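You operate a simulated robot arm through the tools that you are given. There is no shell and no other tool.

You are at the controls of a simulated robot arm. One attempt, no reset.

## Task
Warm the beige machine till it says READY, then bond the magnet on the green nameplate.
Fine: the orange switch is the heat; timer on LONG, lid shut, side lever down; wait for DONE and switch the heat off. Leave the lid shut, the lever down and the other magnets alone.

It is judged by the outcome, as a careful person would: the job done as asked, and still so three seconds after it is handed in. It fails if anything else is knocked over, pushed out of place, dropped, spilled or broken. A push-on lid holds only when it is set on centred and level and pressed home; a screw cap is set on level and turned clockwise until tight.

## Robot
A 7-joint arm with a two-finger gripper on a trunk, on a base that drives. Base frame: it is fixed to the floor where the robot stands at the start and does not move with it; the origin is under the middle of the robot, x ahead of it, y to its left, z up. Readings come in m, degrees, newtons and seconds.
With the tool pointing down near the work surface it reaches from about 0.1 to 0.52 m from the robot's upright axis, wherever it stands. Its first joint turns from -143.0 to 143.0 degrees. Places, roughly: black magnet [-2.75, 3, 1]; blue magnet [-2.5, 3, 0.75]; green magnet [-2.5, 3, 0.75]; green nameplate (8x4x1 cm) [-2.7, 2.9, 0.9]; grey magnet [-2.5, 3, 0.75]; orange switch [-2.5, 2.9, 0.9]; side lever [-2.8, 3, 0.9]; white machine lid [-2.8, 2.8, 1]; white magnet [-2.25, 3, 0.75]; yellow magnet [-2.5, 3, 0.75]. Payload 1.47 kg.
Tool frame: the origin (TCP) lies between the finger pads and is the grasp point; the fingertips stand 0.016 m ahead of it; z points along the fingers, y is the line along which they close. Largest opening 0.087 m; the body of the gripper starts 0.055 m behind the TCP.
Orientation is told as [roll, pitch, yaw] about the base's x, y, z axes, in that order, counted from this pose: with the fingers straight down and closing along the base's y, the tool's x points along the base's -x, its y along +y and its z along -z.

## Interface
- The arm moves only by the tool servo_tool. Its argument "series" is a list of rows, each a list of 7 numbers: the shift along the base's x, y, z in m, then the turn, a rotation vector about the base's x, y, z in degrees, then the closure, from 0 (fully open) to 1 (shut). In form: [[x, y, z, ax, ay, az, grip], ...]. A call has 1 to 20 rows; each row shifts and turns the commanded pose from where the row before left it. Rows are played at 5 a second. More than 0.05 m and 8.6 degrees between two rows, or a gripper value outside its range, and nothing of the call is played. Where a pose cannot be reached the arm comes as near as it can. A force on the tool above 90 N (or 10 N above the force at the start of the call, whichever is more), or a blocked arm, ends the call early, and 0.2 s more pass. Each finger travels about 0.045 m/s and halts on what it meets, pressing with about 26 N; the grip force reading is that of the motor and also rises with nothing between the fingers. The clock runs only during rows and for 0.2 s after the last one: add rows that do not move to give the fingers time. It gives the time, the measured TCP pose, the force on the tool (base axes), the opening and the grip force at its end, in the units of the frame above (readings bear some noise), with the torque about the TCP (base axes, N m) and any sound that the robot's microphone picked up, and new pictures: "views" is both (left out), scene, wrist or none.
- Cameras (640 x 400 px; columns grow to the right, rows downward): "scene" is now at [0.147, 0.0075, 1.6352]; the picture's right is [0.08, -1.00, 0.00], its down [-0.75, -0.06, -0.66] and it looks along [0.66, 0.05, -0.75] (base axes); focal length 265 px, centre (320, 200). "wrist" rides on the gripper at [0.073, 0.012, -0.09] in the tool frame; the picture's right is [-0.16, 0.99, 0.00], its down [-0.72, -0.12, -0.68] and it looks along [-0.67, -0.11, 0.73] (tool axes); focal length 247 px, centre (320, 200).
- raise_lower(by): slides the trunk up (or, below 0, down) by that many m; the arm and the scene camera ride with it, the base frame stays. It gives what a move gives, with no picture.
- base_move(legs): drives the robot by 1 to 6 legs, each [ahead, left, turn to the left] in m, m and degrees, along the robot's own axes; the way and the turn of a leg run together, so that a leg with both is an arc; at most 1.5 m and 180 degrees a leg. The arm and the cameras ride along, it lands a little off, and it stops where it bumps. It gives what a move gives, and a new picture of the scene camera.
- pan_tilt(pan, tilt): turns the head with the scene camera to pan (to the left, within 86 degrees either way) and tilt (down, from -29 to 69), counted from straight ahead of the robot. It gives what a move gives, and a new picture of the scene camera.
- measure_at(camera, pixels): for up to 12 pixels [column, row] of the newest picture of that camera ("zoom" is the newest enlarged one), the place [x, y, z] in the base frame of the surface seen there, good to about 0.002 m. The clock stands still meanwhile.
- enlarge(camera, box): a new picture of the part [left, top, right, bottom] of that camera's present view, enlarged. The clock stands still meanwhile.
- close_job(): hands the job in; it is judged then, once.

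Open the gripper and draw the arm clear of the work before you hand the job in, unless the task says otherwise.

The tools are called after "Emit:" as name(argument=value, ...) on one line, values as JSON. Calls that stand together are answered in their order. servo_tool: Moves the arm, as the interface text tells. Its arguments: {"type":"object","properties":{"series":{"type":"array","items":{"type":"array","items":{"type":"number"}}},"views":{"type":"string","enum":["both","scene","wrist","none"]}},"required":["series"]} The other tools are called the same way: raise_lower (by) slides the trunk up or down; base_move (legs) drives the base; pan_tilt (pan, tilt) turns the head that bears the scene camera; measure_at (camera, pixels) gives the place of the surface under pixels of a picture; enlarge (camera, box) takes an enlarged picture of a part of a camera's view; close_job () hands the job in.

At the start:

```text
t: 0.0
ee_pos: [0.4185, -0.1065, 1.1271]
tcp_rot: [0.0, 0.0, 0.1]
wrist_force: [0.0, 0.7, 0.0]
wrist_torque: [0.0, 0.0, 0.01]
finger_gap: 0.0868
grip_force: 0.1
trunk travel left (down, up): [-0.975, 0.265]
robot x, y, heading: [-0.0006, 0.0009, 0.0]
head pan, tilt: [4.7, 48.8]
```

scene: 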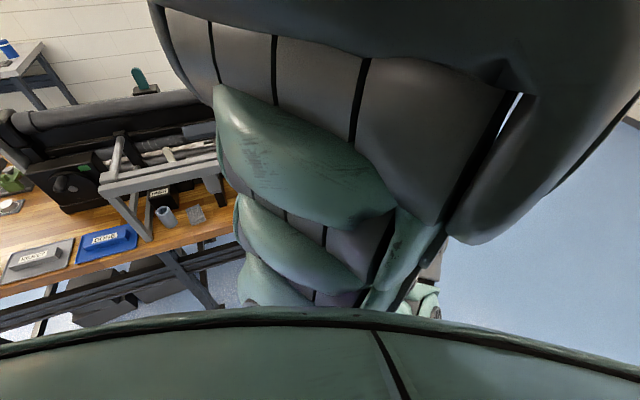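
wrist: 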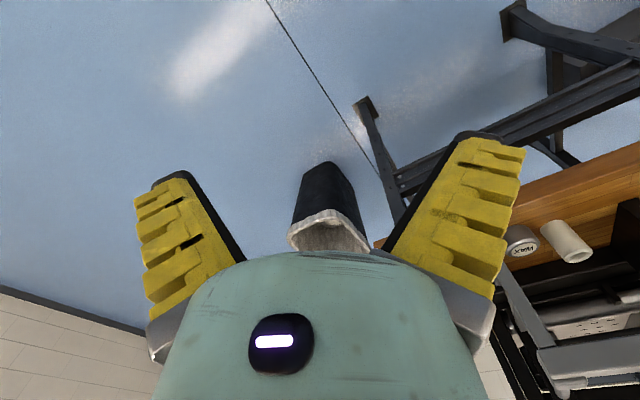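

The scene picture shows the arm filling the view and a workbench to the left; the job's place is behind and to the left at about [-2.7, 2.9]. I turn the head left to look for a clear way there.

Emit:
pan_tilt(pan=86, tilt=20)

```text
t: 1.5
ee_pos: [0.4193, -0.108, 1.1276]
tcp_rot: [0.1, 0.0, 0.1]
wrist_force: [0.1, 0.6, 0.1]
wrist_torque: [0.01, -0.01, -0.01]
finger_gap: 0.0871
grip_force: 0.1
trunk travel left (down, up): [-0.975, 0.265]
robot x, y, heading: [0.0056, 0.0027, -0.1]
head pan, tilt: [85.9, 20.0]
```

scene: 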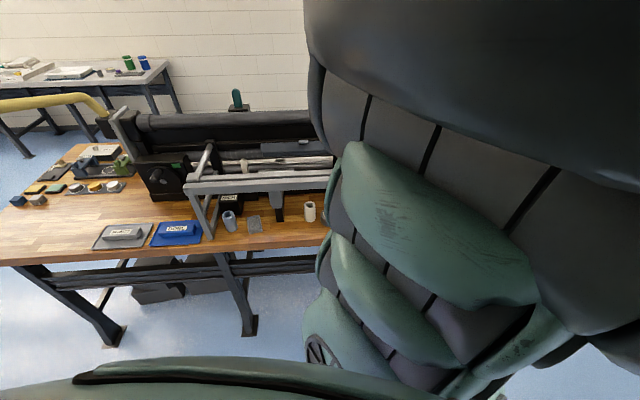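

The picture now shows a bench with a lathe on the left and another table further off at (80, 75). I measure a few points to learn where these are before driving.

Emit:
measure_at(camera="scene", pixels=[[130, 62], [70, 72], [20, 65], [0, 262], [325, 245], [110, 340], [60, 100], [270, 50], [30, 150], [50, 40], [100, 155], [240, 345]])

Emit:
enlarge(camera="scene", box=[0, 30, 200, 155])

```text
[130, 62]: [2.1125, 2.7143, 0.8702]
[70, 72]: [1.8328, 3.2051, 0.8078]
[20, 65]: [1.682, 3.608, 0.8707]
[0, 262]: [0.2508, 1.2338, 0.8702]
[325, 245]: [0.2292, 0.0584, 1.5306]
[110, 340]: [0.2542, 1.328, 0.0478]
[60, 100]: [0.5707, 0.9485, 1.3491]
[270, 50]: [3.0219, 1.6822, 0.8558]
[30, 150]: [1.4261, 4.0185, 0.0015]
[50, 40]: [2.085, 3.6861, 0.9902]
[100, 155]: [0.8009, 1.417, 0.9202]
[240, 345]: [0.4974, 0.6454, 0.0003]
```

```text
3.20 times, centred on (100, 92) of scene
```

zoom: 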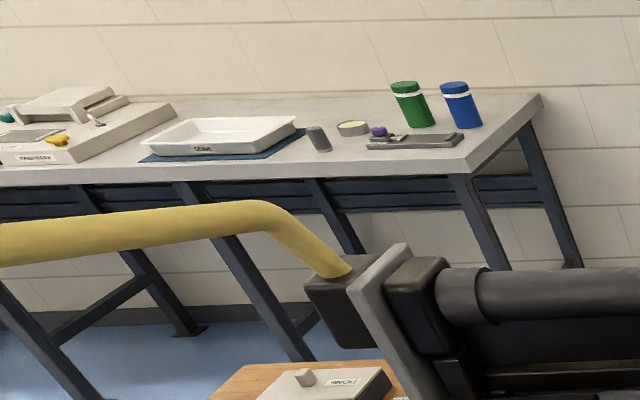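

The measured points don't fit a camera looking at pan 86 degrees (column 320 lies at about 35 degrees left), so the picture may lag. I ask for the same head pose again for a fresh picture.

Emit:
pan_tilt(pan=86, tilt=20)

```text
t: 2.1
ee_pos: [0.4195, -0.1071, 1.1284]
tcp_rot: [0.0, 0.0, 0.0]
wrist_force: [0.5, -0.5, 0.4]
wrist_torque: [0.02, -0.03, -0.02]
finger_gap: 0.087
grip_force: 0.2
trunk travel left (down, up): [-0.975, 0.265]
robot x, y, heading: [0.0025, -0.0004, -0.0]
head pan, tilt: [85.9, 20.0]
```

scene: 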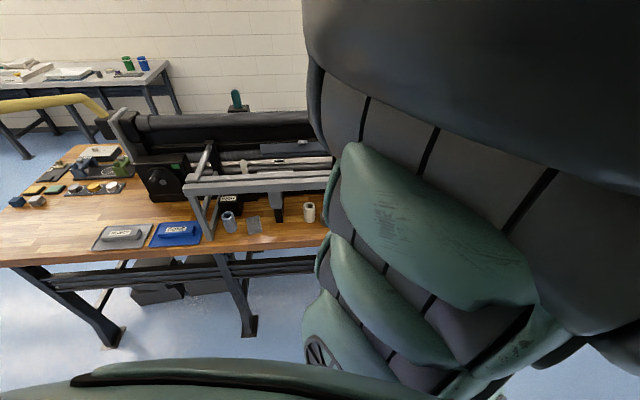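

The picture is unchanged, with the table's machine at (20, 65) measured at [1.68, 3.61], which isn't where the task puts it. I try a smaller pan to see how the picture and the head readings relate.

Emit:
pan_tilt(pan=45, tilt=0)

```text
t: 3.2
ee_pos: [0.4181, -0.106, 1.128]
tcp_rot: [0.0, 0.0, 0.1]
wrist_force: [-0.7, 0.5, -0.2]
wrist_torque: [-0.01, 0.02, -0.03]
finger_gap: 0.0871
grip_force: 0.0
trunk travel left (down, up): [-0.975, 0.265]
robot x, y, heading: [0.0026, 0.0032, 0.2]
head pan, tilt: [45.0, 0.0]
```

scene: 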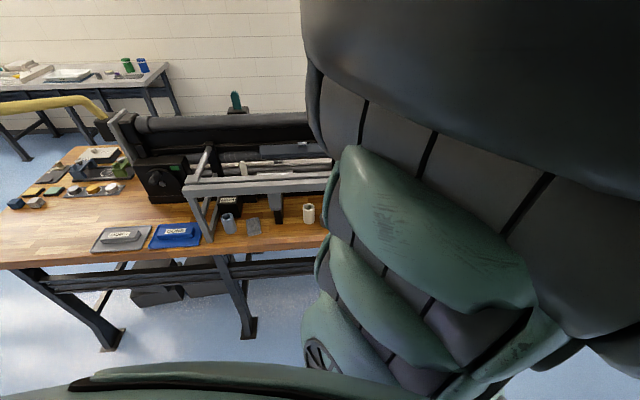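

The picture is the same though the head reads 45/0, so the camera does not seem to follow. I try sending the head to straight ahead and down to see if it moves at all.

Emit:
pan_tilt(pan=0, tilt=40)

Emit:
pan_tilt(pan=-60, tilt=20)

```text
t: 4.3
ee_pos: [0.42, -0.1078, 1.1275]
tcp_rot: [0.0, 0.0, 0.1]
wrist_force: [0.9, 0.1, 0.1]
wrist_torque: [0.03, 0.02, 0.01]
finger_gap: 0.0869
grip_force: 0.0
trunk travel left (down, up): [-0.975, 0.265]
robot x, y, heading: [0.0014, -0.0016, -0.0]
head pan, tilt: [0.0, 40.0]
```

scene: 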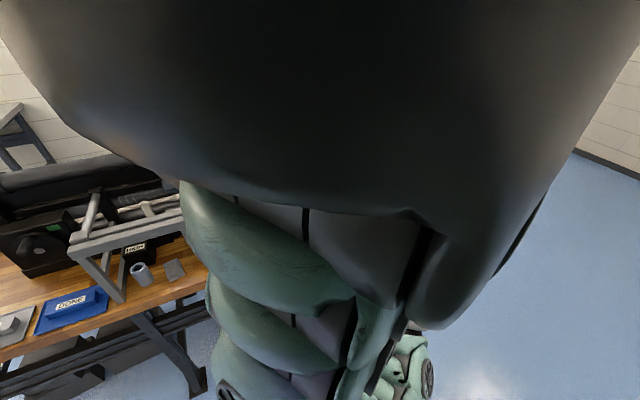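

```text
t: 5.6
ee_pos: [0.4192, -0.1068, 1.1272]
tcp_rot: [0.0, 0.0, 0.1]
wrist_force: [0.5, -0.4, -0.7]
wrist_torque: [-0.02, -0.02, 0.0]
finger_gap: 0.0869
grip_force: 0.0
trunk travel left (down, up): [-0.975, 0.265]
robot x, y, heading: [0.0001, -0.0029, -0.1]
head pan, tilt: [-60.0, 20.0]
```

scene: 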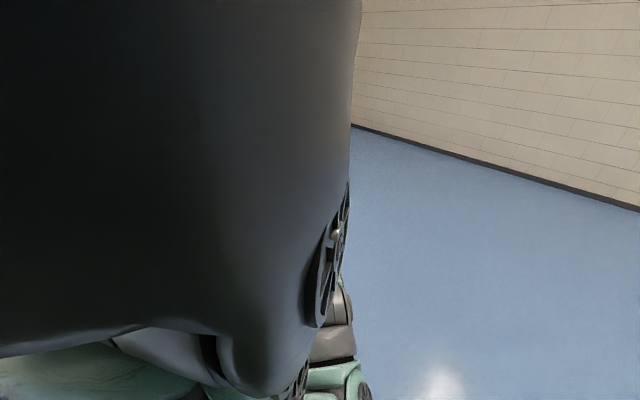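

The head does move to the right and middle, but it appears stopped at about 35 degrees on the left. I look left once more at a steeper tilt and measure the near bench so turning in place is safe.

Emit:
pan_tilt(pan=30, tilt=35)

```text
t: 7.3
ee_pos: [0.4188, -0.1081, 1.1267]
tcp_rot: [0.1, 0.0, 0.1]
wrist_force: [0.1, -1.0, -0.4]
wrist_torque: [0.0, 0.01, 0.01]
finger_gap: 0.087
grip_force: 0.0
trunk travel left (down, up): [-0.975, 0.265]
robot x, y, heading: [0.0008, -0.0067, 0.2]
head pan, tilt: [30.0, 35.0]
```

scene: 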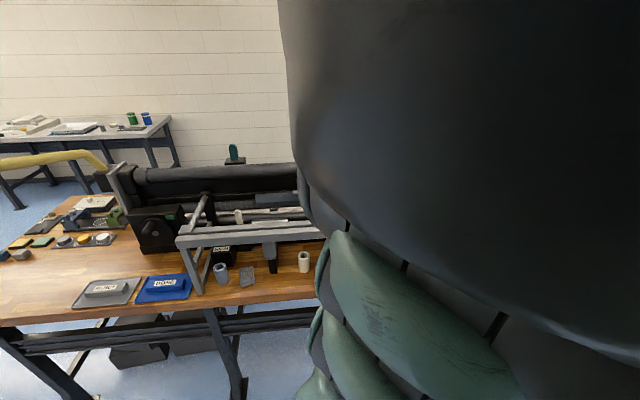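

The view is wider now; the wooden bench edge runs from (0, 322) to (320, 295). I measure the bench edge and the far table.

Emit:
measure_at(camera="scene", pixels=[[5, 318], [120, 310], [300, 297], [240, 390], [165, 118], [20, 130], [30, 122], [105, 287], [165, 285], [95, 205], [15, 255], [90, 380]])

Emit:
enlarge(camera="scene", box=[0, 100, 200, 225])

Emit:
enlarge(camera="scene", box=[0, 190, 200, 315])

```text
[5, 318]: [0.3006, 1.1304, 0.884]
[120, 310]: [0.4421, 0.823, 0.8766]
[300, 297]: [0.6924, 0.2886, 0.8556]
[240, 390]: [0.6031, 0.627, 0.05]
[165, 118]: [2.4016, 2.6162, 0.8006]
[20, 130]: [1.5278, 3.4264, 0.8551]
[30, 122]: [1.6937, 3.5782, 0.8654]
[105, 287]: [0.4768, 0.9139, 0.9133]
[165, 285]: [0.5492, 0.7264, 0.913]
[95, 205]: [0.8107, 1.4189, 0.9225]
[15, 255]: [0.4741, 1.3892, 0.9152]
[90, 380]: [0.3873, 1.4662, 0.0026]
```

```text
3.20 times, centred on (100, 162) of scene
```

zoom: 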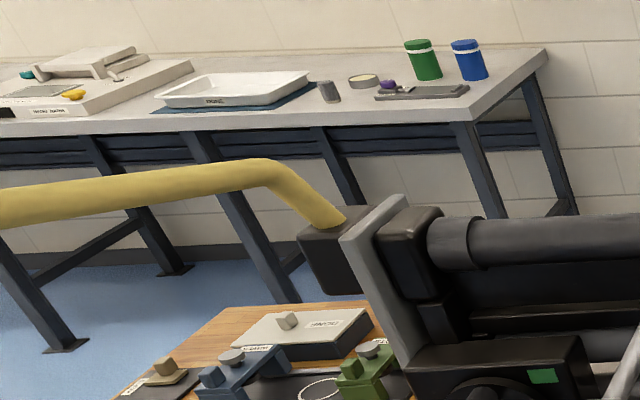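

```text
3.20 times, centred on (100, 252) of scene
```

zoom: 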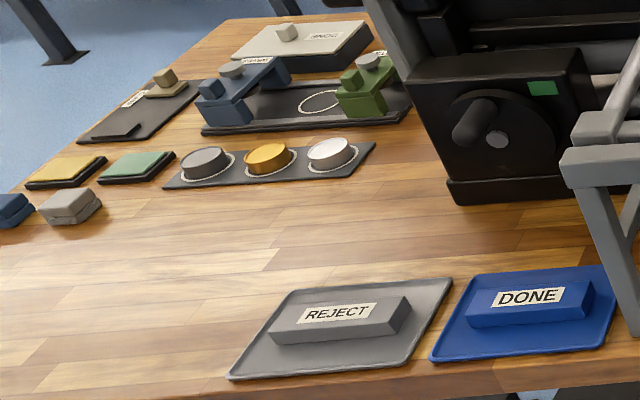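

The near bench's front edge passes about 0.75 m from the robot's axis, so the arm (0.43 m out) clears it when turning. The job's place is at about 133 degrees left, so I turn in place in two legs to face it.

Emit:
base_move(legs=[[0, 0, 90]])

```text
t: 11.5
ee_pos: [0.1105, 0.4177, 1.1267]
tcp_rot: [-0.1, 0.0, 89.7]
wrist_force: [-0.5, 0.4, 0.1]
wrist_torque: [-0.01, -0.01, -0.02]
finger_gap: 0.0869
grip_force: 0.1
trunk travel left (down, up): [-0.975, 0.265]
robot x, y, heading: [0.0031, -0.0025, 89.3]
head pan, tilt: [30.0, 35.0]
```

scene: 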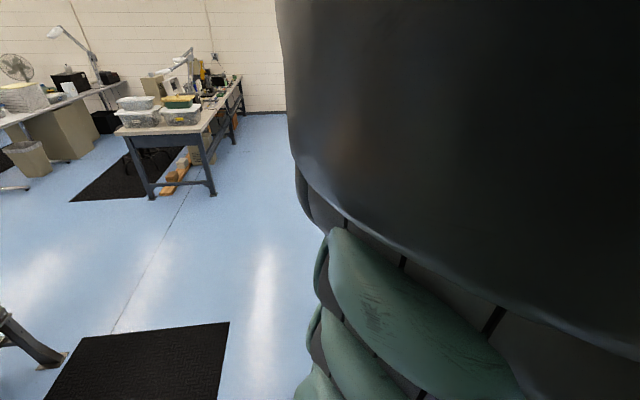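

Now a bench with tubs and a beige thing stands at (180, 100) in the distance, another desk at (60, 110). I measure them and the floor between.

Emit:
measure_at(camera="scene", pixels=[[118, 128], [205, 125], [240, 78], [155, 85], [175, 110], [152, 195], [210, 190], [45, 105], [30, 180], [75, 200], [40, 360], [150, 360]])

Emit:
enlarge(camera="scene", box=[100, 35, 260, 135])

Emit:
enlarge(camera="scene", box=[0, 20, 200, 145])

```text
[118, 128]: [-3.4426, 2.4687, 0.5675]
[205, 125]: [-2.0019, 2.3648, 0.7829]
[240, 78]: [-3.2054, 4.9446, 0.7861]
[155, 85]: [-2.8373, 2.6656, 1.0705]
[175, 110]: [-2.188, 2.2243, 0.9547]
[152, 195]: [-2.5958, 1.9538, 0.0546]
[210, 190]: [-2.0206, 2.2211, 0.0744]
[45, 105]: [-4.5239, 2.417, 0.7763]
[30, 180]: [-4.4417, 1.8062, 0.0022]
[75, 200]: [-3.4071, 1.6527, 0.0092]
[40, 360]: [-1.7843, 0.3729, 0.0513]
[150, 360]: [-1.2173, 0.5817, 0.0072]
```

```text
4.00 times, centred on (180, 85) of scene
```

zoom: 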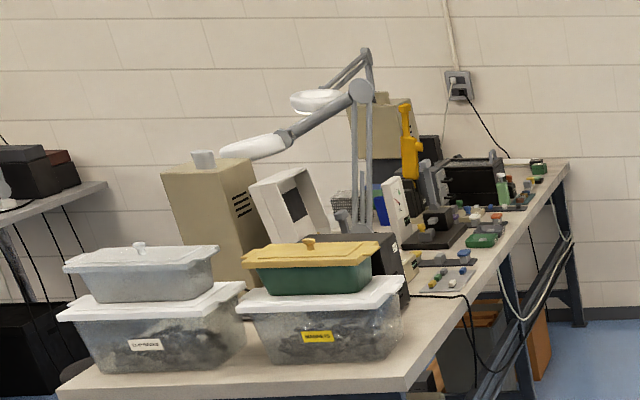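

```text
3.20 times, centred on (100, 82) of scene
```

zoom: 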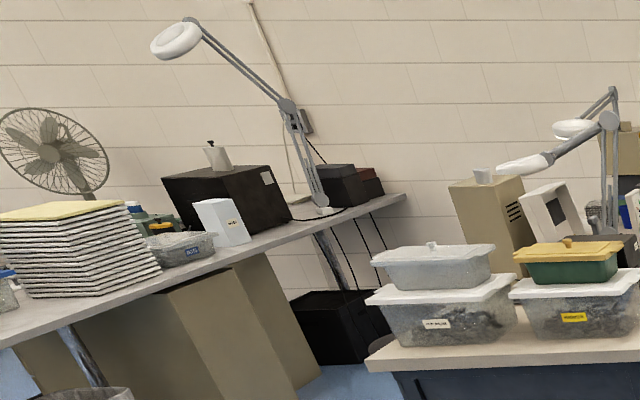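

The bench with the tubs is the right one: its work side runs from about (-2.0, 2.37) to (-3.2, 4.94), with the machine near (-2.8, 2.7). The floor toward its work side at (230, 300) looks clear, so I turn to about 121 degrees and drive 1.5 m, then look again.

Emit:
base_move(legs=[[0, 0, 30], [1.5, 0, 0]])

```text
t: 20.3
ee_pos: [-0.8506, 1.704, 1.1287]
tcp_rot: [-0.1, 0.0, 120.1]
wrist_force: [-0.1, 0.2, 0.3]
wrist_torque: [-0.01, 0.01, 0.01]
finger_gap: 0.0871
grip_force: 0.0
trunk travel left (down, up): [-0.975, 0.265]
robot x, y, heading: [-0.7319, 1.2868, 119.8]
head pan, tilt: [30.0, 35.0]
```

scene: 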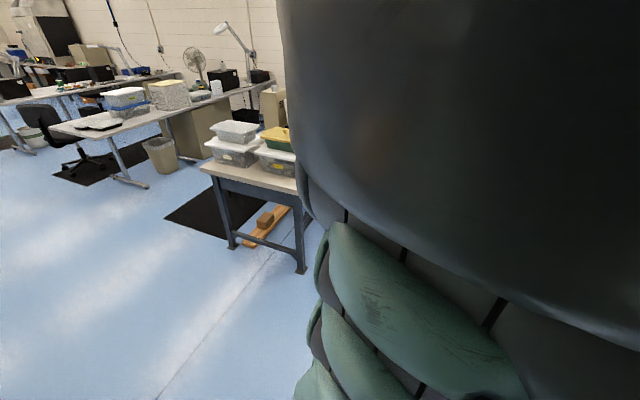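

The bench's near end is at (250, 170) and the arm hides the way ahead. I look to the right side of the arm to check the path there.

Emit:
pan_tilt(pan=-50, tilt=25)

```text
t: 21.9
ee_pos: [-0.8498, 1.7045, 1.1273]
tcp_rot: [0.0, 0.2, 120.1]
wrist_force: [0.1, -0.3, 0.4]
wrist_torque: [0.01, 0.02, -0.02]
finger_gap: 0.0873
grip_force: 0.1
trunk travel left (down, up): [-0.975, 0.265]
robot x, y, heading: [-0.7336, 1.2917, 120.0]
head pan, tilt: [-50.0, 25.0]
```

scene: 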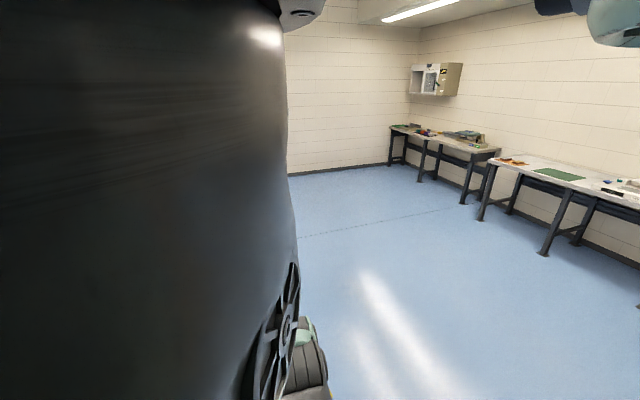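

The floor right of the arm is open up to the wall at (300, 170). I drive on 1.2 m alongside the bench and turn left to face its work side.

Emit:
base_move(legs=[[1.2, 0, 0], [0, 0, 50]])

Emit:
pan_tilt(pan=32, tilt=35)

```text
t: 30.2
ee_pos: [-1.7206, 2.5091, 1.1283]
tcp_rot: [0.1, 0.1, 169.8]
wrist_force: [0.1, -0.2, 0.3]
wrist_torque: [-0.01, 0.04, 0.02]
finger_gap: 0.0871
grip_force: 0.1
trunk travel left (down, up): [-0.975, 0.265]
robot x, y, heading: [-1.3269, 2.3307, 169.6]
head pan, tilt: [-50.0, 25.0]
```

scene: 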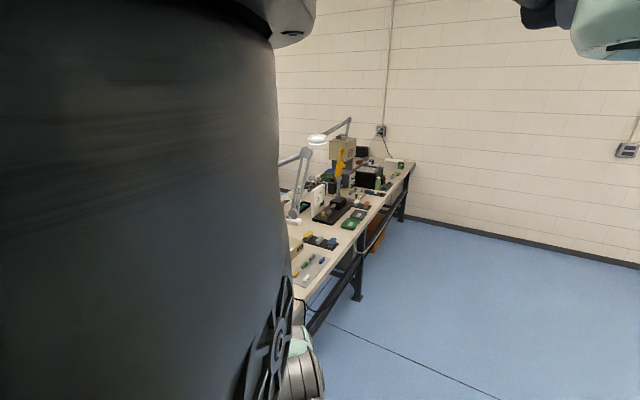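

```text
t: 31.8
ee_pos: [-1.7203, 2.5085, 1.1279]
tcp_rot: [0.0, 0.1, 169.8]
wrist_force: [0.6, 0.6, -0.5]
wrist_torque: [-0.01, 0.0, 0.01]
finger_gap: 0.0872
grip_force: 0.1
trunk travel left (down, up): [-0.975, 0.265]
robot x, y, heading: [-1.3235, 2.3316, 169.5]
head pan, tilt: [32.0, 35.0]
```

scene: 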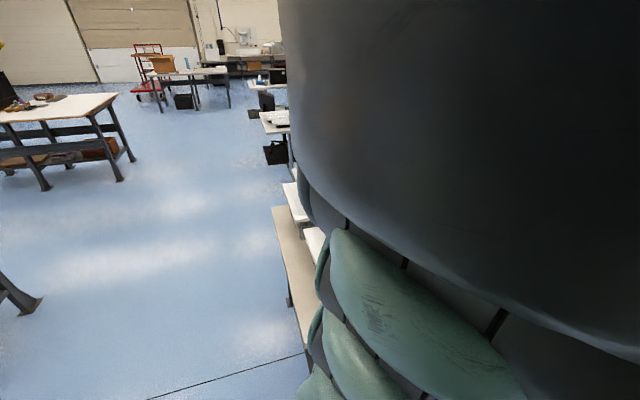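

The work is now to the front right but the arm's elbow blocks the head's view. I raise the trunk so that the arm hangs lower in front of the camera.

Emit:
raise_lower(by=0.25)

Emit:
servo_tool(series=[[0, 0, -0.05, 0, 0, 0, 0], [0, 0, -0.05, 0, 0, 0, 0], [0, 0, -0.05, 0, 0, 0, 0], [0, 0, -0.05, 0, 0, 0, 0], [0, 0, -0.05, 0, 0, 0, 0], [0, 0, -0.05, 0, 0, 0, 0], [0, 0, -0.05, 0, 0, 0, 0]], views="both")

```text
t: 34.3
ee_pos: [-1.7208, 2.511, 1.3768]
tcp_rot: [0.0, 0.0, 169.7]
wrist_force: [0.3, 0.3, 0.5]
wrist_torque: [0.01, 0.04, 0.02]
finger_gap: 0.087
grip_force: 0.1
trunk travel left (down, up): [-1.225, 0.015]
robot x, y, heading: [-1.3247, 2.3296, 169.7]
head pan, tilt: [32.0, 35.0]
```

```text
t: 35.9
ee_pos: [-1.7256, 2.4894, 1.1409]
tcp_rot: [0.0, 0.2, 175.5]
wrist_force: [1.3, -0.6, -1.0]
wrist_torque: [0.01, 0.0, -0.01]
finger_gap: 0.0871
grip_force: 0.0
out of reach, approached as far as the arm can: row 5, 6, 7
trunk travel left (down, up): [-1.225, 0.015]
robot x, y, heading: [-1.3253, 2.3292, 169.8]
head pan, tilt: [32.0, 35.0]
```

scene: 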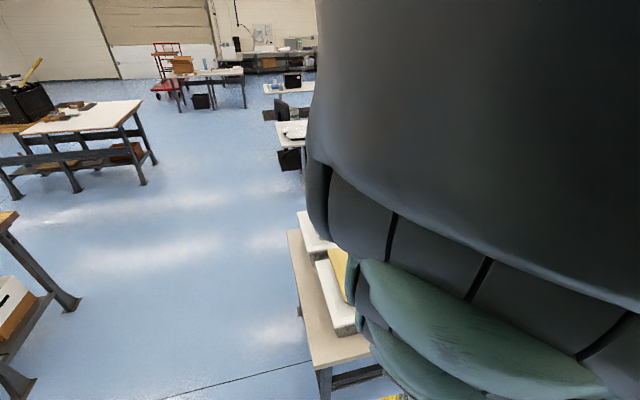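
wrist: 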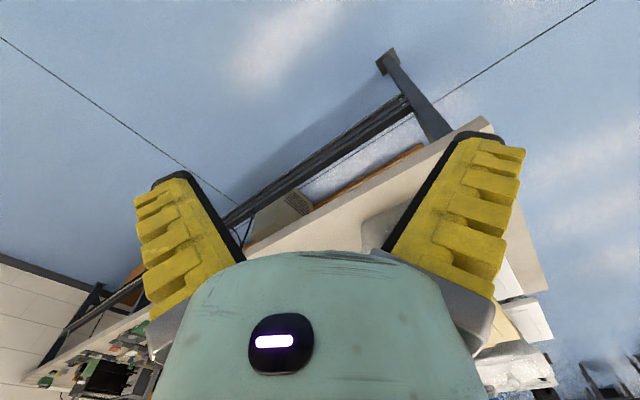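

The arm bottoms out at z 1.14 and the head is still blocked, so I'll position the robot first and swing the arm aside for looking later. I lift the tool a little, then turn to face the bench (heading about 205) and strafe right along it, staying about 0.5 m off its edge.

Emit:
servo_tool(series=[[0, 0, 0.05, 0, 0, 0, 0], [0, 0, 0.05, 0, 0, 0, 0], [0, 0, 0.05, 0, 0, 0, 0]], views="none")

Emit:
base_move(legs=[[0, 0, 35], [0, -0.7, 0]])

```text
t: 36.9
ee_pos: [-1.6579, 2.4872, 1.2549]
tcp_rot: [1.5, 12.7, 171.8]
wrist_force: [-0.3, 0.5, 0.8]
wrist_torque: [0.02, -0.03, 0.0]
finger_gap: 0.0869
grip_force: 0.1
trunk travel left (down, up): [-1.225, 0.015]
robot x, y, heading: [-1.3273, 2.3317, 169.7]
head pan, tilt: [32.0, 35.0]
stopped in row 3: the arm was blocked; the commanded pose is now the measured one
```

```text
t: 42.5
ee_pos: [-1.9847, 2.9129, 1.2547]
tcp_rot: [1.4, 12.6, -153.9]
wrist_force: [-0.2, 0.1, 0.2]
wrist_torque: [0.0, 0.03, -0.02]
finger_gap: 0.087
grip_force: 0.0
trunk travel left (down, up): [-1.225, 0.015]
robot x, y, heading: [-1.6223, 2.9732, -155.1]
head pan, tilt: [32.0, 35.0]
```

scene: 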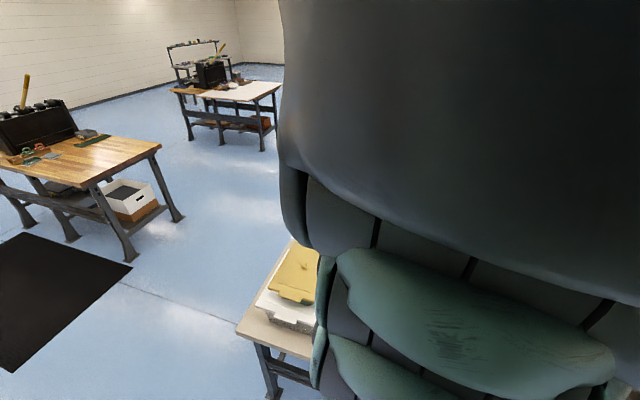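

The tool tilted 12.6 degrees when the arm came out of its stretched pose. I level it again and raise it slightly before swinging the arm aside.

Emit:
servo_tool(series=[[0.015, 0.006, 0.03, -1.4, 2.8, 0, 0], [0.015, 0.006, 0.03, -1.4, 2.8, 0, 0], [0, 0, 0.03, -1.4, 2.8, 0, 0], [0, 0, 0.03, -1.4, 2.9, 0, 0]], views="none")

```text
t: 43.1
ee_pos: [-1.9695, 2.8876, 1.3093]
tcp_rot: [1.4, 7.0, -135.8]
wrist_force: [-0.8, 0.4, -0.1]
wrist_torque: [0.01, -0.01, 0.0]
finger_gap: 0.0867
grip_force: 0.2
trunk travel left (down, up): [-1.225, 0.015]
robot x, y, heading: [-1.6249, 2.9762, -155.0]
head pan, tilt: [32.0, 35.0]
stopped in row 3: the arm was blocked; the commanded pose is now the measured one
```

The arm stopped again with its yaw off by about 18 degrees; I hold still for a moment to see whether it settles and get a wrist picture.

Emit:
servo_tool(series=[[0, 0, 0, 0, 0, 0, 0], [0, 0, 0, 0, 0, 0, 0]], views="both")

```text
t: 43.7
ee_pos: [-1.9693, 2.8876, 1.3109]
tcp_rot: [1.5, 6.9, -136.3]
wrist_force: [-1.1, 0.0, 0.5]
wrist_torque: [0.02, -0.03, 0.01]
finger_gap: 0.0871
grip_force: 0.1
trunk travel left (down, up): [-1.225, 0.015]
robot x, y, heading: [-1.6221, 2.9716, -155.0]
head pan, tilt: [32.0, 35.0]
```

scene: 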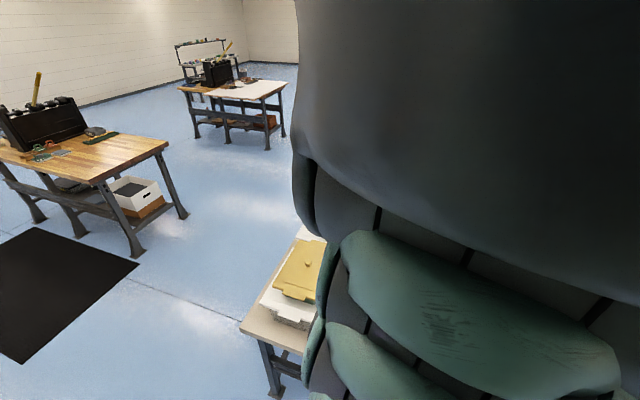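
wrist: 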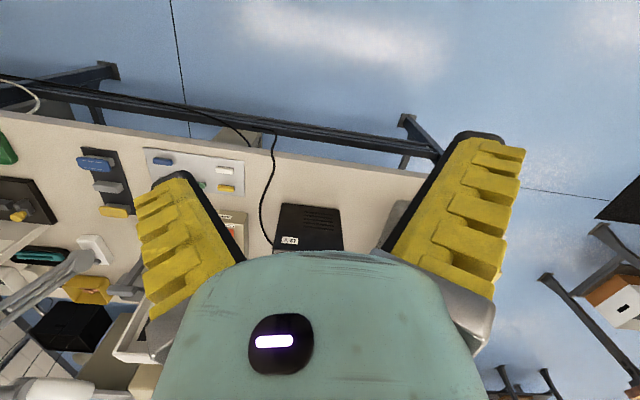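

The wrist picture shows the bench below (upside down: bench edge at top, magnets board at (105, 180), black box at (308, 225)). I level the tool gently in small turns in place.

Emit:
servo_tool(series=[[0, 0, 0, -1.6, 1.7, 0, 0], [0, 0, 0, -1.6, 1.7, 0, 0], [0, 0, 0, -1.6, 1.7, 0, 0], [0, 0, 0, 0, 0, 0, 0]], views="none")

```text
t: 44.7
ee_pos: [-1.9707, 2.8821, 1.3093]
tcp_rot: [1.3, -0.3, -134.4]
wrist_force: [-0.7, -0.1, -0.6]
wrist_torque: [-0.01, -0.01, -0.02]
finger_gap: 0.0869
grip_force: 0.1
trunk travel left (down, up): [-1.225, 0.015]
robot x, y, heading: [-1.6254, 2.9725, -155.0]
head pan, tilt: [32.0, 35.0]
```

The tool is level again. Now I swing the arm to the robot's left along an arc about its axis, so the head can see the bench ahead and to the right.

Emit:
servo_tool(series=[[0.0148, -0.0443, 0, 0, 0, 6, 0], [0.0204, -0.042, 0, 0, 0, 6, 0], [0.0257, -0.039, 0, 0, 0, 6, 0], [0.0306, -0.0353, 0, 0, 0, 6, 0], [0.035, -0.031, 0, 0, 0, 6, 0], [0.0387, -0.0261, 0, 0, 0, 6, 0], [0.0418, -0.0209, 0, 0, 0, 6, 0], [0.0441, -0.0152, 0, 0, 0, 6, 0], [0.0458, -0.0093, 0, 0, 0, 6, 0], [0.0466, -0.0033, 0, 0, 0, 6, 0], [0.0466, 0.0028, 0, 0, 0, 6, 0]], views="none")

Emit:
pan_tilt(pan=-20, tilt=40)

```text
t: 47.1
ee_pos: [-1.5772, 2.6271, 1.3112]
tcp_rot: [1.3, -0.2, -70.2]
wrist_force: [-0.6, 0.5, -0.8]
wrist_torque: [0.02, -0.02, 0.02]
finger_gap: 0.0871
grip_force: 0.0
trunk travel left (down, up): [-1.225, 0.015]
robot x, y, heading: [-1.6243, 2.9733, -155.0]
head pan, tilt: [32.0, 35.0]
```

```text
t: 48.3
ee_pos: [-1.5786, 2.6253, 1.3113]
tcp_rot: [1.4, -0.1, -70.8]
wrist_force: [0.5, -0.5, -0.7]
wrist_torque: [0.0, 0.03, -0.01]
finger_gap: 0.087
grip_force: 0.1
trunk travel left (down, up): [-1.225, 0.015]
robot x, y, heading: [-1.6254, 2.9739, -155.1]
head pan, tilt: [-20.0, 40.0]
```

scene: 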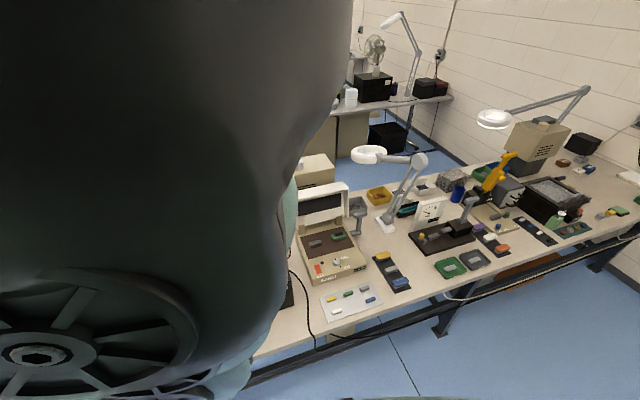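

Now the beige machine is in view at (325, 250) with its lid open, a tray of magnets at (350, 298) and a dark board of magnets at (392, 275). I enlarge it and pan further right to clear the arm.

Emit:
enlarge(camera="scene", box=[285, 170, 445, 270])

Emit:
enlarge(camera="scene", box=[285, 230, 445, 330])

```text
4.00 times, centred on (365, 220) of scene
```

zoom: 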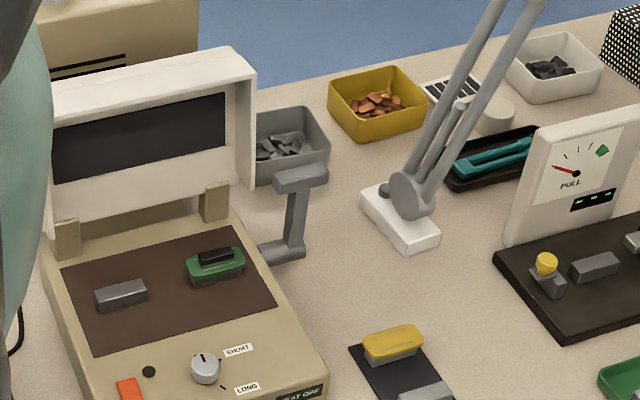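

```text
4.00 times, centred on (365, 280) of scene
```

zoom: 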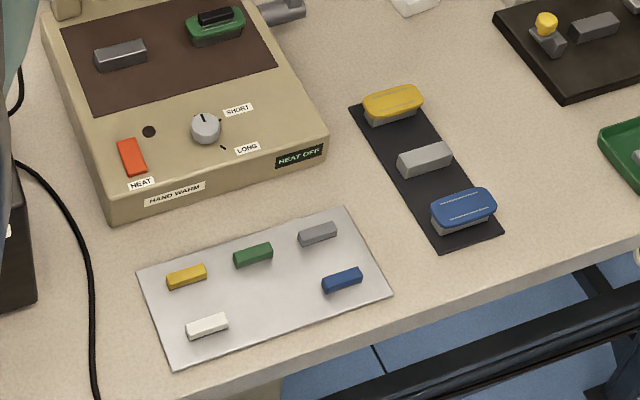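

The zoom shows it all: orange HEAT switch at (132, 157), timer knob at (205, 128) with SHORT/LONG marks, display "HEAT OFF" at (300, 158), the green nameplate with the black magnet already on it, an open white lid and an upright grey side lever. I measure those places.

Emit:
measure_at(camera="zoom", pixels=[[122, 143], [140, 172], [205, 120], [190, 128], [220, 130], [300, 158], [150, 132], [222, 148], [218, 117], [110, 220], [325, 140], [50, 20]])

Emit:
enlarge(camera="scene", box=[285, 170, 445, 270])

```text
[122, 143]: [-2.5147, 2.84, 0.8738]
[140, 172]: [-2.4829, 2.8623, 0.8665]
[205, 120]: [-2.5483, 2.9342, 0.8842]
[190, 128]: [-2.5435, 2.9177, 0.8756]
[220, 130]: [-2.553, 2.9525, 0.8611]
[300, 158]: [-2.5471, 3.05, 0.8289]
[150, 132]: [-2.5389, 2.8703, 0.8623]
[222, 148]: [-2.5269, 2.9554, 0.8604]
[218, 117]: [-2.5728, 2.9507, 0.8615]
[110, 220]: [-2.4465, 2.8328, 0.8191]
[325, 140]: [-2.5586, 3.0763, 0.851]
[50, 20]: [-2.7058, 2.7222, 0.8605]
```

```text
4.00 times, centred on (365, 220) of scene
```

zoom: 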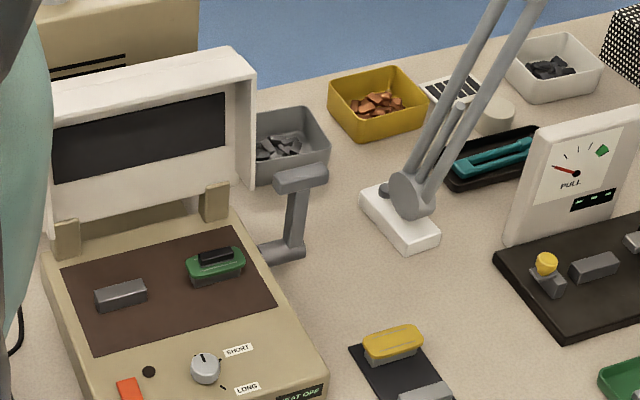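

The machine's front runs parallel to the bench edge. I measure the lid's corners, hinges, lever and the work on the bed in this zoom.

Emit:
measure_at(camera="zoom", pixels=[[235, 60], [60, 95], [245, 190], [70, 215], [140, 140], [214, 203], [302, 182], [290, 230], [272, 252], [122, 293], [216, 256], [215, 268]])

Emit:
pan_tilt(pan=-35, tilt=50)

```text
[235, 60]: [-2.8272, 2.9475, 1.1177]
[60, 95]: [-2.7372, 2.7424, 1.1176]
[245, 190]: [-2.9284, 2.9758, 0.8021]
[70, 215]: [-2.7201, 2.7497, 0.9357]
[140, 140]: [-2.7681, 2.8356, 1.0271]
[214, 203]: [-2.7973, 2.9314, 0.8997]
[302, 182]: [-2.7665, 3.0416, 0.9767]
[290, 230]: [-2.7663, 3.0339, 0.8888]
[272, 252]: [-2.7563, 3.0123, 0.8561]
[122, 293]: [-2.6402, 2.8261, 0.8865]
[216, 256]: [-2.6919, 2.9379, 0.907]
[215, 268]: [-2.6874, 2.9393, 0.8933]
```

```text
t: 49.1
ee_pos: [-1.5787, 2.6255, 1.3111]
tcp_rot: [1.4, -0.1, -70.9]
wrist_force: [-0.5, 0.3, -0.3]
wrist_torque: [-0.05, -0.02, -0.02]
finger_gap: 0.087
grip_force: 0.1
trunk travel left (down, up): [-1.225, 0.015]
robot x, y, heading: [-1.6249, 2.9722, -155.2]
head pan, tilt: [-35.0, 50.0]
```

scene: 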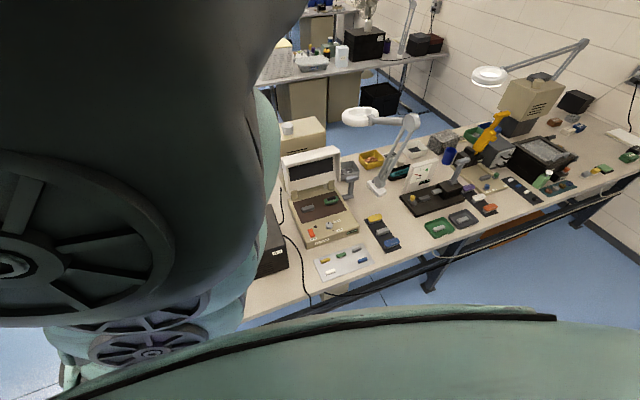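

The machine's front is about 0.2 m in from the bench edge. I measure the bench edge, the tray, the lamp over the bench and the robot's own front shell at the bottom of this picture to plan how near I can stand.

Emit:
measure_at(camera="scene", pixels=[[250, 318], [400, 265], [530, 215], [430, 318], [300, 345], [365, 117], [400, 155], [318, 268], [375, 258], [430, 285], [345, 275], [150, 390]])

Emit:
enlarge(camera="scene", box=[260, 180, 452, 300])

```text
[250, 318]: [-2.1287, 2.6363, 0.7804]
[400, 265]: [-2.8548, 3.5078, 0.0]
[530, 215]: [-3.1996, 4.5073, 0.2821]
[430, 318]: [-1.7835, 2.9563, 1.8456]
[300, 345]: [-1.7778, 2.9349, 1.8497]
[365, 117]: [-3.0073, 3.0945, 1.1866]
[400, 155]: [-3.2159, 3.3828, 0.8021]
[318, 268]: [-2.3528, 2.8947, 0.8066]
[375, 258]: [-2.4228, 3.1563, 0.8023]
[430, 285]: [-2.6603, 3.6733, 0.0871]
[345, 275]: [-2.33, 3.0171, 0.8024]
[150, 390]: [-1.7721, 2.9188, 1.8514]
```

```text
3.33 times, centred on (356, 240) of scene
```

zoom: 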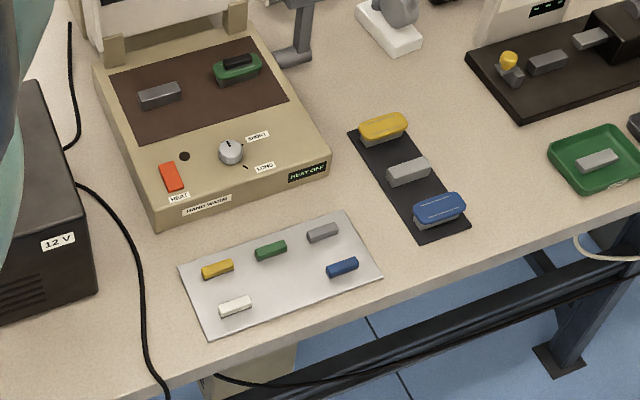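

The bench edge is at about 0.6 m from the robot's axis and the machine controls are about 0.25 m beyond it, so I need to stand closer. I strafe right 0.37 m and go ahead 0.25 m, with the arm still held off to the left and high.

Emit:
base_move(legs=[[0, -0.37, 0], [0.22, 0, 0]])

Emit:
pan_tilt(pan=0, tilt=60)

```text
t: 52.7
ee_pos: [-1.9324, 2.8704, 1.3105]
tcp_rot: [1.4, -0.1, -71.1]
wrist_force: [0.0, 0.0, 0.2]
wrist_torque: [0.03, -0.01, 0.01]
finger_gap: 0.087
grip_force: 0.1
trunk travel left (down, up): [-1.225, 0.015]
robot x, y, heading: [-1.9771, 3.217, -155.2]
head pan, tilt: [-35.0, 50.0]
```

scene: 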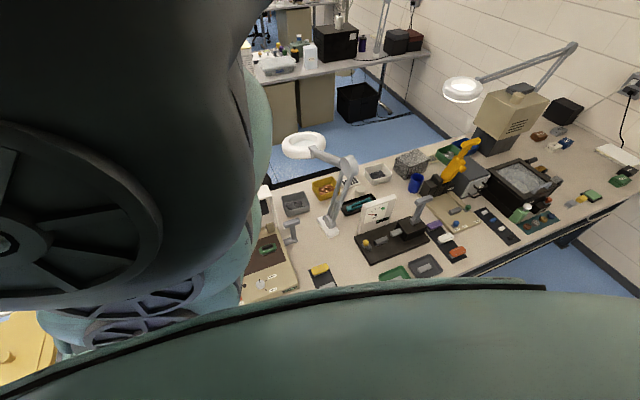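

```text
t: 53.7
ee_pos: [-1.9317, 2.8717, 1.3106]
tcp_rot: [1.3, -0.2, -71.1]
wrist_force: [0.7, 0.7, 0.2]
wrist_torque: [0.02, -0.01, 0.0]
finger_gap: 0.0868
grip_force: 0.1
trunk travel left (down, up): [-1.225, 0.015]
robot x, y, heading: [-1.9812, 3.2185, -155.3]
head pan, tilt: [0.0, 60.0]
```

scene: 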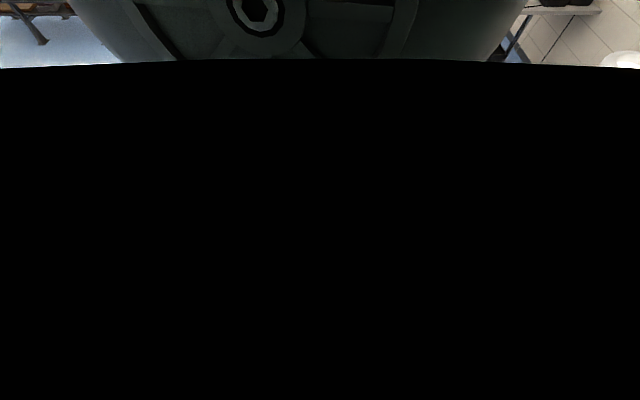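

The robot's axis is now about 0.37 m from the bench edge. I lower the trunk by 0.35 m to working height while the arm is still aside, and look at the machine with the head.

Emit:
raise_lower(by=-0.35)

Emit:
pan_tilt(pan=0, tilt=45)

```text
t: 57.1
ee_pos: [-1.9311, 2.8714, 0.9609]
tcp_rot: [1.4, 0.0, -71.1]
wrist_force: [-0.2, 0.0, 0.5]
wrist_torque: [-0.05, 0.01, 0.01]
finger_gap: 0.0871
grip_force: 0.1
trunk travel left (down, up): [-0.875, 0.365]
robot x, y, heading: [-1.9746, 3.2217, -155.3]
head pan, tilt: [0.0, 60.0]
```

```text
t: 57.9
ee_pos: [-1.9309, 2.8712, 0.9623]
tcp_rot: [1.4, -0.1, -71.2]
wrist_force: [0.3, 0.2, 0.5]
wrist_torque: [0.01, 0.01, 0.0]
finger_gap: 0.087
grip_force: 0.1
trunk travel left (down, up): [-0.875, 0.365]
robot x, y, heading: [-1.9777, 3.2198, -155.2]
head pan, tilt: [0.0, 45.0]
```

scene: 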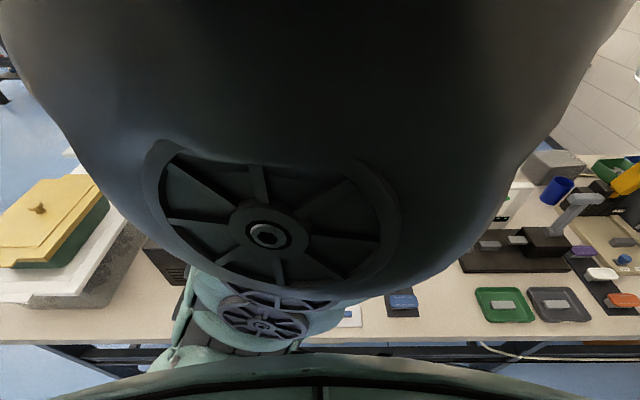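

The arm's upper part blocks the straight-ahead view from here, so the wrist camera will have to do for the close work. I edge the base ahead 0.1 m toward the bench, watching for a bump.

Emit:
base_move(legs=[[0.1, 0, 0]])

```text
t: 59.0
ee_pos: [-2.0231, 2.8295, 0.9606]
tcp_rot: [1.5, -0.1, -71.3]
wrist_force: [-0.3, -0.3, 0.2]
wrist_torque: [0.0, 0.0, 0.0]
finger_gap: 0.087
grip_force: 0.0
trunk travel left (down, up): [-0.875, 0.365]
robot x, y, heading: [-2.071, 3.1764, -155.6]
head pan, tilt: [0.0, 45.0]
```

scene: 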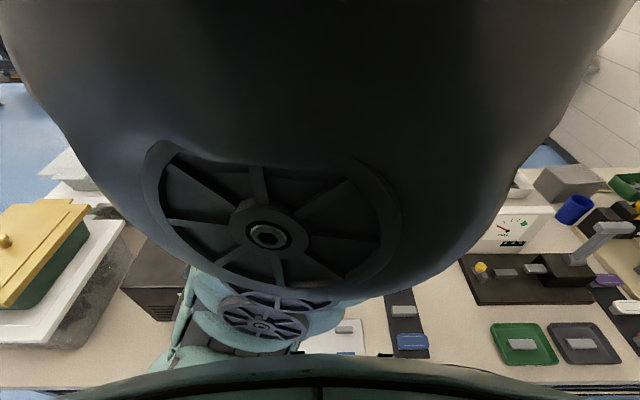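

No bump. I go ahead another 0.06 m.

Emit:
base_move(legs=[[0.06, 0, 0.5]])

```text
t: 60.0
ee_pos: [-2.074, 2.8037, 0.9607]
tcp_rot: [1.5, -0.1, -70.8]
wrist_force: [-0.5, 0.0, 0.3]
wrist_torque: [0.0, 0.0, 0.0]
finger_gap: 0.087
grip_force: 0.0
trunk travel left (down, up): [-0.875, 0.365]
robot x, y, heading: [-2.1173, 3.1524, -154.9]
head pan, tilt: [0.0, 45.0]
```

scene: 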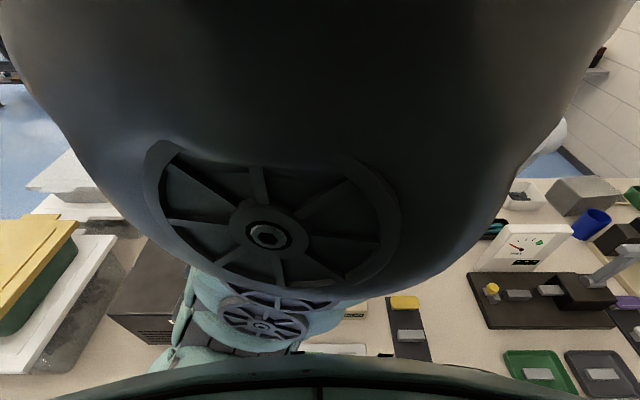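

Now the axis is about 0.22 m from the bench edge and 0.48 m from the controls. Before swinging the arm over the bench I measure the 12 V box at (150, 270) and the nearby things for clearance.

Emit:
measure_at(camera="scene", pixels=[[150, 265], [170, 325], [125, 300], [80, 270], [350, 305], [355, 350], [405, 302], [410, 335], [180, 250], [560, 135], [495, 290], [340, 345]])

Emit:
servo_tool(series=[[0, 0, 0.03, 0, 0, 0, 0], [0, 0, 0.03, 0, 0, 0, 0], [0, 0, 0.03, 0, 0, 0, 0]], views="wrist")

```text
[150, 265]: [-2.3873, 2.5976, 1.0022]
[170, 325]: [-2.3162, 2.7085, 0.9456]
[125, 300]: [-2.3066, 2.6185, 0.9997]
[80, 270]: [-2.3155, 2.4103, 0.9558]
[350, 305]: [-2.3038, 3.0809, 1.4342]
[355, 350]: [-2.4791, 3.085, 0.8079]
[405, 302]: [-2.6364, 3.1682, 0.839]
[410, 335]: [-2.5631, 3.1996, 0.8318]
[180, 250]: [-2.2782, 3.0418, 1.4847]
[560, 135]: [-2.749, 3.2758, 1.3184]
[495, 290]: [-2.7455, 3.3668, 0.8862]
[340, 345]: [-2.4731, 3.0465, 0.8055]
```

```text
t: 60.8
ee_pos: [-2.0733, 2.8059, 1.0505]
tcp_rot: [1.5, -0.1, -70.7]
wrist_force: [0.4, 0.1, -0.5]
wrist_torque: [-0.02, 0.02, -0.02]
finger_gap: 0.0872
grip_force: 0.0
trunk travel left (down, up): [-0.875, 0.365]
robot x, y, heading: [-2.126, 3.1521, -154.8]
head pan, tilt: [0.0, 45.0]
```

wrist: 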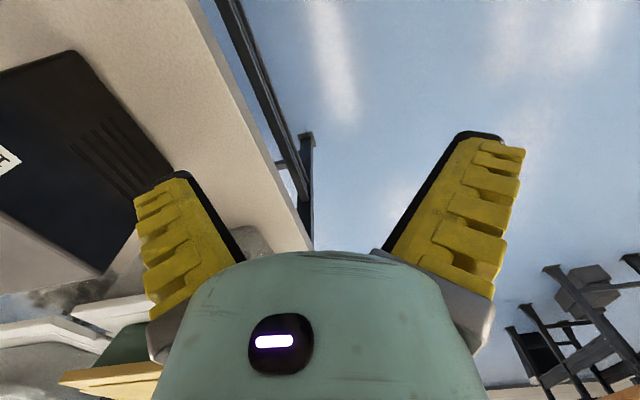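

The 12 V box's top is at z 1.00 near u 3.35, left of the machine, so the raised tool at z 1.05 clears it. I zoom in on the white thing at (550, 140) to know where the lamp is.

Emit:
enlarge(camera="scene", box=[480, 90, 640, 190])

Emit:
measure_at(camera="zoom", pixels=[[310, 150], [340, 160], [260, 190], [200, 240]])

```text
4.00 times, centred on (560, 140) of scene
```

zoom: 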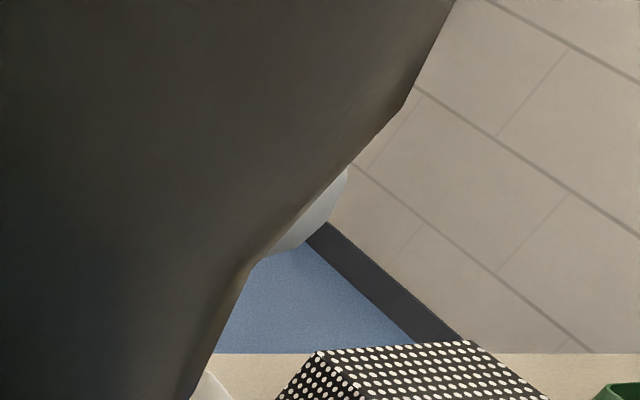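

```text
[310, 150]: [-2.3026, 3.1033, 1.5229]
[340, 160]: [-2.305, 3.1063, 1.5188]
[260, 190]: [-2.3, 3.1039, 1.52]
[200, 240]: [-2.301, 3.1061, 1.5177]
```

The lamp ring's edge shows at (325, 210) of the zoom. I measure it.

Emit:
measure_at(camera="zoom", pixels=[[335, 200], [325, 215], [310, 230], [295, 238], [210, 385]])

```text
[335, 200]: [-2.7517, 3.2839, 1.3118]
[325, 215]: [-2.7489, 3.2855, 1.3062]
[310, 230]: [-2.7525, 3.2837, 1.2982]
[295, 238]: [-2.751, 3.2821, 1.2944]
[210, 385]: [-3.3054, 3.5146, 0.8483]
```

There is something white of the lamp at about (-2.75, 3.28, 1.30), to the right of the machine. I pan right to see the lamp wholly and measure it.

Emit:
pan_tilt(pan=-45, tilt=30)

```text
t: 61.9
ee_pos: [-2.0739, 2.805, 1.0504]
tcp_rot: [1.4, -0.1, -70.7]
wrist_force: [0.0, 1.1, 0.7]
wrist_torque: [0.02, 0.02, 0.0]
finger_gap: 0.0869
grip_force: 0.2
trunk travel left (down, up): [-0.875, 0.365]
robot x, y, heading: [-2.1223, 3.1519, -154.8]
head pan, tilt: [-45.0, 30.0]
```

scene: 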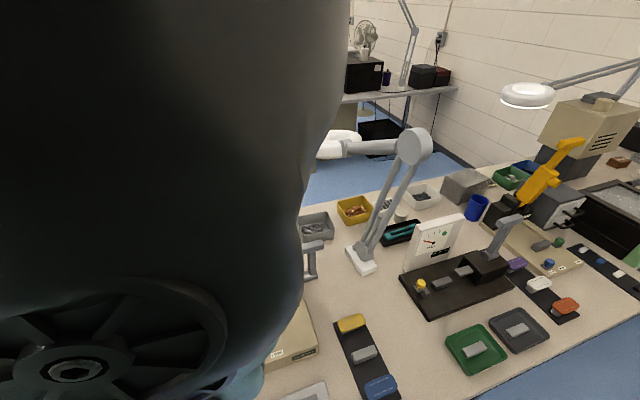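

The lamp is in clear view: base at (362, 258), joint at (413, 147), white ring at (340, 143). I measure these and the lever at (313, 260).

Emit:
measure_at(camera="scene", pixels=[[338, 138], [355, 148], [370, 148], [413, 145], [395, 195], [362, 258], [313, 245], [312, 262], [308, 275], [300, 348], [310, 225], [340, 152]])

Emit:
enlarge(camera="scene", box=[270, 120, 430, 220])

Emit:
enlarge(camera="scene", box=[260, 220, 420, 320])

```text
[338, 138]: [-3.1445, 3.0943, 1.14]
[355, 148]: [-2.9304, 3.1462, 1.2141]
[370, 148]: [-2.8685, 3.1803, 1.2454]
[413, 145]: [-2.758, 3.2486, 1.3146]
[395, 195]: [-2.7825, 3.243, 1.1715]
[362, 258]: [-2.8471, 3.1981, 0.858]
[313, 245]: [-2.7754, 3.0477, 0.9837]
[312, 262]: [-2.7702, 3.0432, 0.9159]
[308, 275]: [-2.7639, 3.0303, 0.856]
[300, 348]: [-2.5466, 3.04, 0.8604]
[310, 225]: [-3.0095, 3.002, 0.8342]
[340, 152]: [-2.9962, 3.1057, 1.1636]
```

```text
4.00 times, centred on (350, 170) of scene
```

zoom: 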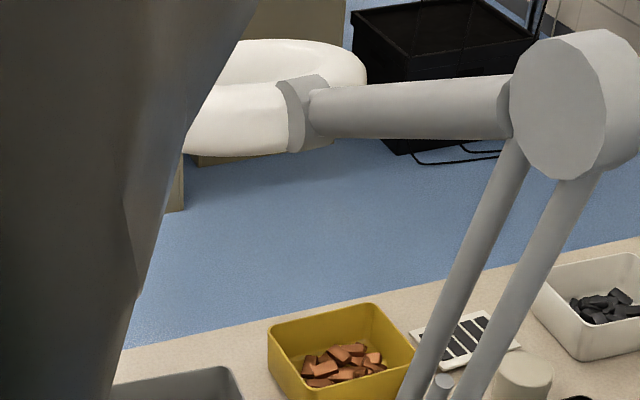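

```text
4.00 times, centred on (340, 270) of scene
```

zoom: 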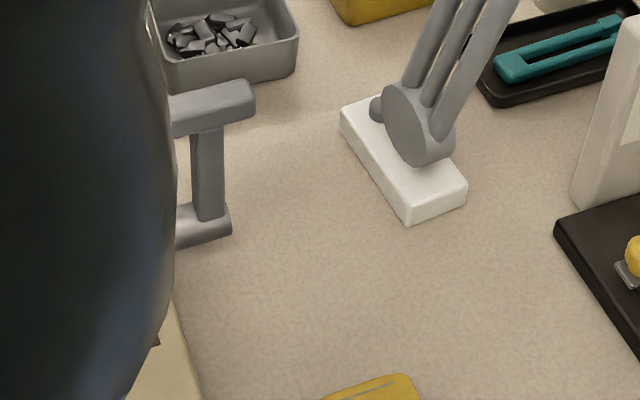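

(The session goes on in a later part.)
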